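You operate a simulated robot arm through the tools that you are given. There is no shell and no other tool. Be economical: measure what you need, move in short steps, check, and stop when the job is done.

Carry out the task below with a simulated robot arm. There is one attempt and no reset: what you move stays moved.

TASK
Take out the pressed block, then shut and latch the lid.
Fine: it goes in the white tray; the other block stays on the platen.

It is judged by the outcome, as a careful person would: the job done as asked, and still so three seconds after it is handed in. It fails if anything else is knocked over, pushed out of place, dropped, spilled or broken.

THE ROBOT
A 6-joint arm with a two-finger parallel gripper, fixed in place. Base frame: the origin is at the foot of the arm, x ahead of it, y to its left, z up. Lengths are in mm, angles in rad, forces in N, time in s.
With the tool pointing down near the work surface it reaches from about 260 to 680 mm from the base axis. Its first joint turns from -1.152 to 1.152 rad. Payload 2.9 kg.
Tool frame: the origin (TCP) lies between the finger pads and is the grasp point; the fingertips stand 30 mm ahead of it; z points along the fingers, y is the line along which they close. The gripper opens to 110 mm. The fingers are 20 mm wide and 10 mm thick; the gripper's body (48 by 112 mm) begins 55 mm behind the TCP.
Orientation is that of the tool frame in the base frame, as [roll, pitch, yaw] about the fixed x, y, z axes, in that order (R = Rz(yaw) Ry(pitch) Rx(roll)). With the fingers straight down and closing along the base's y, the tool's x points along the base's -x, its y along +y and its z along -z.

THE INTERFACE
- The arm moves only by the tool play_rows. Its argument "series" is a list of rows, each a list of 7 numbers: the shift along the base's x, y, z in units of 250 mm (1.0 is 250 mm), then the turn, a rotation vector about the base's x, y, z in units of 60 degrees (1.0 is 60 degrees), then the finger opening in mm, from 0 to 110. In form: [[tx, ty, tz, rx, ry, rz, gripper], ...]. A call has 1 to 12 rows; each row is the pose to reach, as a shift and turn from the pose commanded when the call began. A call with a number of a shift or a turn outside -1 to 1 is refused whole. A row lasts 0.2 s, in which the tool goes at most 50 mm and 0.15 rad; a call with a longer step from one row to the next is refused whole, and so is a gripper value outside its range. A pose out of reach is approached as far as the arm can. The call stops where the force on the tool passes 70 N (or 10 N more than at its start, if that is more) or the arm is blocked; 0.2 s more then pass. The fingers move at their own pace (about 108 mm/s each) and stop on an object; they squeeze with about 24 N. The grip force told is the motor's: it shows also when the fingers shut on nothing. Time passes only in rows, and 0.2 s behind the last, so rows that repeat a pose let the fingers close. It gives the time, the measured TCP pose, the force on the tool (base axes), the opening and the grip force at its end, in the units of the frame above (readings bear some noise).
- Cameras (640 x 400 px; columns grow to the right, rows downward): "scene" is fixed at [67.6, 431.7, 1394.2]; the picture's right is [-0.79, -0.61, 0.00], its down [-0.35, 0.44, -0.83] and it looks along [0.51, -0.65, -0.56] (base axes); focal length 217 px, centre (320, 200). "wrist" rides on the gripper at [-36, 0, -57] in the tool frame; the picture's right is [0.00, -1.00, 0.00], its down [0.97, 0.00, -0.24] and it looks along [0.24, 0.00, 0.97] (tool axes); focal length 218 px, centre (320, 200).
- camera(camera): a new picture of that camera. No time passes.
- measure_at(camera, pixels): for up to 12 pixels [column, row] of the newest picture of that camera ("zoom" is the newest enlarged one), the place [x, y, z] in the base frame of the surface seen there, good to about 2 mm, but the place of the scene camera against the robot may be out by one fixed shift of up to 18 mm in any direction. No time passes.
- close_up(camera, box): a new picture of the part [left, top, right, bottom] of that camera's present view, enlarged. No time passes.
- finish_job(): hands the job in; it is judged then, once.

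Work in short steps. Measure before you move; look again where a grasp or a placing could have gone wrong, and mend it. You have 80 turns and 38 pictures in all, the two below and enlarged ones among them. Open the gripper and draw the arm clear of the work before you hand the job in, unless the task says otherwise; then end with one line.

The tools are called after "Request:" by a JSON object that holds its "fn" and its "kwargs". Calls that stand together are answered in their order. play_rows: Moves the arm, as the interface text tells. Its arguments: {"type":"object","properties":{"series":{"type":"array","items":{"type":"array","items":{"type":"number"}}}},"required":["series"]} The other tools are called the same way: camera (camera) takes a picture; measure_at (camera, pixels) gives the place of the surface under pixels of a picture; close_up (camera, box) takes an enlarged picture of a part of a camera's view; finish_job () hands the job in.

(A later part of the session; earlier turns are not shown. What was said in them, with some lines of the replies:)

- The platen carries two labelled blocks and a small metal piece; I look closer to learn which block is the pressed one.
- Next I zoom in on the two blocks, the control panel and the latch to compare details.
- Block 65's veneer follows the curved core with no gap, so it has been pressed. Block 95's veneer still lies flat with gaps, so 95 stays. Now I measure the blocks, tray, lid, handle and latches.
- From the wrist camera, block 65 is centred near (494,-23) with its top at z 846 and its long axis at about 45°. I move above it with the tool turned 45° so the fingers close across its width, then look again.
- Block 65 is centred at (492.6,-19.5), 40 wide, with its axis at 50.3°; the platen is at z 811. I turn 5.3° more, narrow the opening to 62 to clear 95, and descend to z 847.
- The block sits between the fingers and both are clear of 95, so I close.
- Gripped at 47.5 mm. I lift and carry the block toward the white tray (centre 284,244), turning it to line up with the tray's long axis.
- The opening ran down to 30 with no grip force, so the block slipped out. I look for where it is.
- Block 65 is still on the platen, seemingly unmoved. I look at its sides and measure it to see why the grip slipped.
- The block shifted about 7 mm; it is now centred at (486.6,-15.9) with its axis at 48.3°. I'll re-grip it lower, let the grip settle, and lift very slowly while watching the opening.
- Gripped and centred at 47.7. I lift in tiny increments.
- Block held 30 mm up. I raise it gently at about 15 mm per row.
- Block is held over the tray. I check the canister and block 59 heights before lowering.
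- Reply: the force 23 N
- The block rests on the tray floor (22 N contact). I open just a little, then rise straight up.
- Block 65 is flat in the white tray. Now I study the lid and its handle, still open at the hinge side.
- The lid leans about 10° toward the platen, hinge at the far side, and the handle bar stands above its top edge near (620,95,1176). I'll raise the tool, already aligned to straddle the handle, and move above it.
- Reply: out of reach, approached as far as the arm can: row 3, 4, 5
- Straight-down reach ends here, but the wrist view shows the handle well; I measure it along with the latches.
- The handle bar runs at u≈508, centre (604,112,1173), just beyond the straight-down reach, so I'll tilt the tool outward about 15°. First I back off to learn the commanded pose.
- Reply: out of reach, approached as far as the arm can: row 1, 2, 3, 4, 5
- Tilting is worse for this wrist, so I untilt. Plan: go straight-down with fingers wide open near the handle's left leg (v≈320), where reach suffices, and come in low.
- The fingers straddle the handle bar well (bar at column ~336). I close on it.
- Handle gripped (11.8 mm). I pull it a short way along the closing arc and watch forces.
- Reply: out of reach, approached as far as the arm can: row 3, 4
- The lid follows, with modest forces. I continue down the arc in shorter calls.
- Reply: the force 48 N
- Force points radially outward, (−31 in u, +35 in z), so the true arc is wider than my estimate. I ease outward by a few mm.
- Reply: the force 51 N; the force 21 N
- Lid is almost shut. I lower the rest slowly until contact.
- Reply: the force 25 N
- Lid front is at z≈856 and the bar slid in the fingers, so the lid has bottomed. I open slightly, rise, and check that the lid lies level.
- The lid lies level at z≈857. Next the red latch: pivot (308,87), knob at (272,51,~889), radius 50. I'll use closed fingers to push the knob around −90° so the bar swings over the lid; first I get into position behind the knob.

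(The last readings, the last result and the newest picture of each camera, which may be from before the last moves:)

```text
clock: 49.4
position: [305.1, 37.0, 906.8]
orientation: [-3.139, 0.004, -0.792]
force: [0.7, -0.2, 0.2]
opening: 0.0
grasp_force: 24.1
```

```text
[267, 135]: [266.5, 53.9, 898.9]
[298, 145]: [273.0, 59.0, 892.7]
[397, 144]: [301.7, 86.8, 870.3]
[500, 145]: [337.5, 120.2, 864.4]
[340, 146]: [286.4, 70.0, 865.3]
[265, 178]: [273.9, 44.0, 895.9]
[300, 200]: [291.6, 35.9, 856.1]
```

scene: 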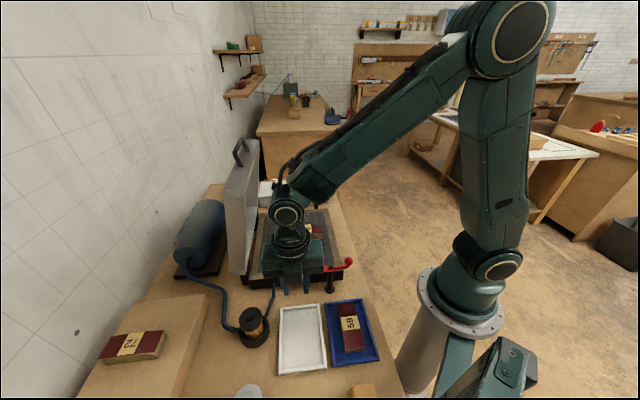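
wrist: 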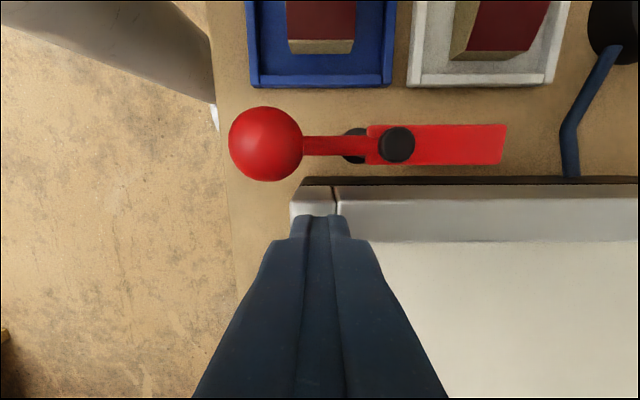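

Request:
{"fn": "play_rows", "kwargs": {"series": [[-0.045, 0.004, 0, 0, 0, 0, 0], [-0.084, 0.015, 0, 0, 0, 0, 0], [-0.121, 0.035, 0, 0, 0, 0, 0], [-0.153, 0.061, 0, 0, 0, 0, 0], [-0.178, 0.094, 0, 0, 0, 0, 0], [-0.196, 0.131, 0, 0, 0, 0, 0]]}}

Request:
{"fn": "play_rows", "kwargs": {"series": [[-0.01, 0.04, 0, 0, 0, 0, 0], [-0.012, 0.082, 0, 0, 0, 0, 0], [-0.006, 0.116, 0, 0, 0, 0, 0], [0.0, 0.135, 0, 0, 0, 0, 0]]}}

Request:
{"fn": "camera", "kwargs": {"camera": "wrist"}}

```text
clock: 50.8
position: [256.4, 71.7, 907.9]
orientation: [-3.141, 0.003, -0.79]
force: [0.3, -0.4, 0.1]
opening: 0.0
grasp_force: 24.0
```

```text
clock: 51.9
position: [253.2, 93.3, 907.1]
orientation: [3.115, -0.013, -0.806]
force: [-4.8, -13.6, 6.4]
opening: 0.1
grasp_force: 24.1
stopped in row 4: the force on the tool passed its limit (the readings are from after the stop); the commanded pose is now the measured one
```

```text
4 pictures are left
```

wrist: 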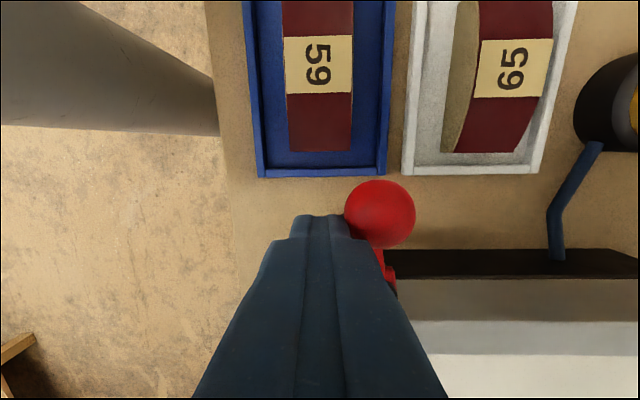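

The push met a hard stop; I measure the knob to see how far the lever has turned.

Request:
{"fn": "measure_at", "kwargs": {"camera": "wrist", "pixels": [[380, 208], [390, 262], [405, 210], [380, 190]]}}

```text
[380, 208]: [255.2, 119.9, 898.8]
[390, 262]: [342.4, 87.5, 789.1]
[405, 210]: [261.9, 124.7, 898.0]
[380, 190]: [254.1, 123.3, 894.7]
```

Request:
{"fn": "play_rows", "kwargs": {"series": [[-0.01, -0.05, 0, 0, 0, 0, 0], [-0.01, -0.05, 0.2, 0.02, 0.01, 0, 0], [-0.01, -0.05, 0.4, 0.02, 0.01, 0, 0]]}}

Request:
{"fn": "play_rows", "kwargs": {"series": [[0.093, -0.093, 0, 0, 0, -0.125, 0], [0.186, -0.186, 0, 0, 0, -0.25, 0], [0.28, -0.28, 0, 0, 0, -0.375, 0], [0.373, -0.373, 0, 0, 0, -0.5, 0], [0.466, -0.466, 0, 0, 0, -0.625, 0], [0.56, -0.56, 0, 0, 0, -0.75, 0]]}}

Request:
{"fn": "play_rows", "kwargs": {"series": [[0.093, -0.08, 0, 0, 0, -0.125, 0], [0.186, -0.16, 0, 0, 0, -0.25, 0], [0.28, -0.25, 0, 0, 0, -0.375, 0], [0.373, -0.34, 0, 0, 0, -0.5, 0], [0.466, -0.43, 0, 0, 0, -0.625, 0], [0.562, -0.512, 0, 0, 0, -0.74, 0]]}}

Request:
{"fn": "camera", "kwargs": {"camera": "wrist"}}

```text
clock: 52.6
position: [249.2, 82.0, 1005.2]
orientation: [3.127, 0.015, -0.802]
force: [-0.5, 0.3, -0.3]
opening: 0.0
grasp_force: 23.4
```

```text
clock: 54.0
position: [391.7, -57.2, 1007.7]
orientation: [3.13, 0.013, -1.59]
force: [0.9, 0.0, -0.6]
opening: 0.2
grasp_force: 24.1
```

```text
clock: 55.5
position: [532.6, -185.7, 1007.8]
orientation: [3.127, 0.013, -2.367]
force: [0.4, -0.7, -0.9]
opening: 0.0
grasp_force: 23.6
```

```text
3 pictures are left
```

wrist: 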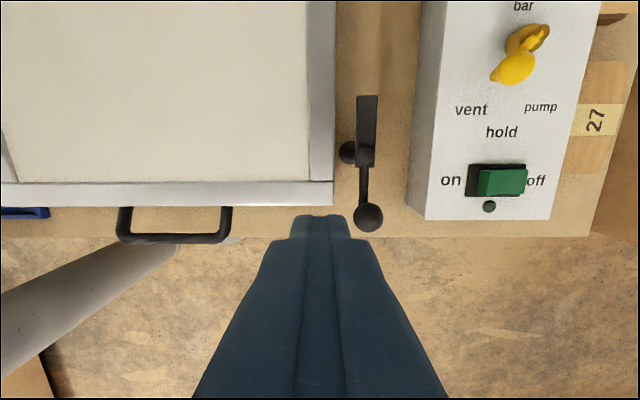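

Request:
{"fn": "measure_at", "kwargs": {"camera": "wrist", "pixels": [[369, 214], [366, 153], [366, 102], [363, 185], [430, 150], [420, 210], [330, 150], [328, 195], [490, 180], [370, 225]]}}

```text
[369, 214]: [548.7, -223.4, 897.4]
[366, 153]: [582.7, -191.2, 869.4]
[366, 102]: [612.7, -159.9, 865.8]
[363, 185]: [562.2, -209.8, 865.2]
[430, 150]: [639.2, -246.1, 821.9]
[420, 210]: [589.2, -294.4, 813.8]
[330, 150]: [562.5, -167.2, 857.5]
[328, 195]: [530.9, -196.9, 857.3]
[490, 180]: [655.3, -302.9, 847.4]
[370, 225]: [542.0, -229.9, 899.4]
```

Black latch: pivot (582.7,−191.2), knob at radius 50. I descend and push the knob +90° the same way until its stop.

Request:
{"fn": "play_rows", "kwargs": {"series": [[0, 0, -0.15, 0, 0, 0, 0], [0, 0, -0.3, 0, 0, 0, 0], [0, 0, -0.403, 0, 0, 0, 0]]}}

Request:
{"fn": "play_rows", "kwargs": {"series": [[0.002, -0.043, 0, 0, 0, 0, 0], [0.01, -0.084, 0, 0, 0, 0, 0], [0.027, -0.122, 0, 0, 0, 0, 0], [0.052, -0.156, 0, 0, 0, 0, 0], [0.083, -0.184, 0, 0, 0, 0, 0], [0.119, -0.205, 0, 0, 0, 0, 0], [0.159, -0.218, 0, 0, 0, 0, 0], [0.2, -0.222, 0, 0, 0, 0, 0], [0.22, -0.221, 0, 0, 0, 0, 0], [0.24, -0.218, 0, 0, 0, 0, 0], [0.266, -0.211, 0, 0, 0, 0, 0]]}}

```text
clock: 56.2
position: [530.8, -184.9, 907.0]
orientation: [3.127, 0.011, -2.361]
force: [0.3, -0.3, -0.5]
opening: 0.0
grasp_force: 23.7
```

```text
clock: 58.6
position: [589.2, -240.6, 906.2]
orientation: [3.106, 0.002, -2.372]
force: [-65.2, -9.1, 24.2]
opening: 0.1
grasp_force: 23.9
```

The black lever also reached its stop (65 N), symmetric with the red. I back off, rise and check both with the scene camera.

Request:
{"fn": "play_rows", "kwargs": {"series": [[-0.03, 0.005, 0, 0, 0, 0, 0], [-0.08, 0.005, 0, 0, 0, 0, 0], [-0.08, 0.005, 0.18, 0, 0, 0, 0], [-0.08, 0.005, 0.36, 0, 0, 0, 0], [-0.16, 0.04, 0.54, 0, 0, 0, 20], [-0.3, 0.04, 0.7, 0, 0, 0, 40], [-0.46, 0.04, 0.8, 0, 0, 0, 60], [-0.62, 0.04, 0.9, 0, 0, 0, 60], [-0.78, 0.04, 0.96, 0, 0, 0, 60]]}}

Request:
{"fn": "close_up", "kwargs": {"camera": "scene", "box": [220, 180, 380, 370]}}

```text
refused: row 6 steps farther than a row can; nothing moved
```

```text
2.11 times, centred on (300, 275) of scene
```

zoom: 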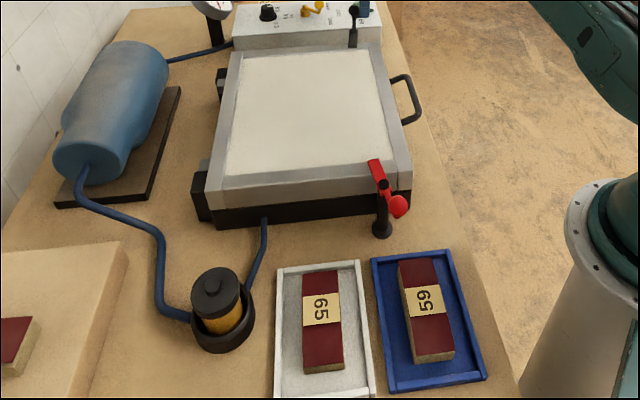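

Red bar lies over the lid corner. I measure its direction and retreat with smaller steps.

Request:
{"fn": "measure_at", "kwargs": {"camera": "zoom", "pixels": [[373, 164], [378, 176], [384, 186], [398, 206], [352, 10]]}}

Request:
{"fn": "play_rows", "kwargs": {"series": [[-0.03, 0.005, 0, 0, 0, 0, 0], [-0.08, 0.005, 0, 0, 0, 0, 0], [-0.08, 0.005, 0.18, 0, 0, 0, 0], [-0.08, 0.005, 0.36, 0, 0, 0, 0], [-0.14, 0.02, 0.5, 0, 0, 0, 20], [-0.26, 0.03, 0.62, 0, 0, 0, 40], [-0.4, 0.04, 0.72, 0, 0, 0, 60], [-0.54, 0.04, 0.8, 0, 0, 0, 60], [-0.68, 0.04, 0.88, 0, 0, 0, 60], [-0.8, 0.04, 0.94, 0, 0, 0, 60]]}}

Request:
{"fn": "close_up", "kwargs": {"camera": "scene", "box": [260, 170, 360, 280]}}

```text
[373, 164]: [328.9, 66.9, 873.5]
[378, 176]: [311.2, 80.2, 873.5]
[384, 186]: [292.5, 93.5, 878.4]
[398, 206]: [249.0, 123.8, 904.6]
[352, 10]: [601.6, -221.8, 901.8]
```

```text
clock: 60.9
position: [397.2, -226.6, 1140.0]
orientation: [3.127, 0.012, -2.36]
force: [0.2, 0.7, 0.7]
opening: 59.7
grasp_force: 0.1
```

```text
3.64 times, centred on (310, 225) of scene
```

zoom: 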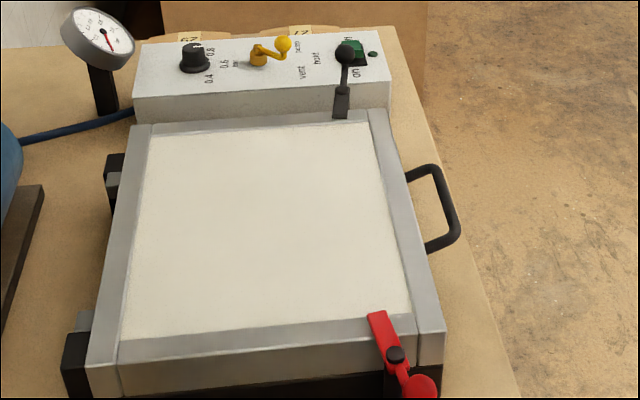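

Both latch bars lie over the lid edges, and each stopped firmly at the same angle on its side. The lid is level, block 65 is in the white tray, and the arm is clear with the gripper open.

Request:
{"fn": "finish_job", "kwargs": {}}

```text
The job is handed in.
```

Pressed block 65 is in the white tray and block 95 was left on the platen. The lid is shut, and both latches are turned over it to their stops. On the first lift, block 65 slipped and shifted about 7 mm on the platen before I re-gripped it.
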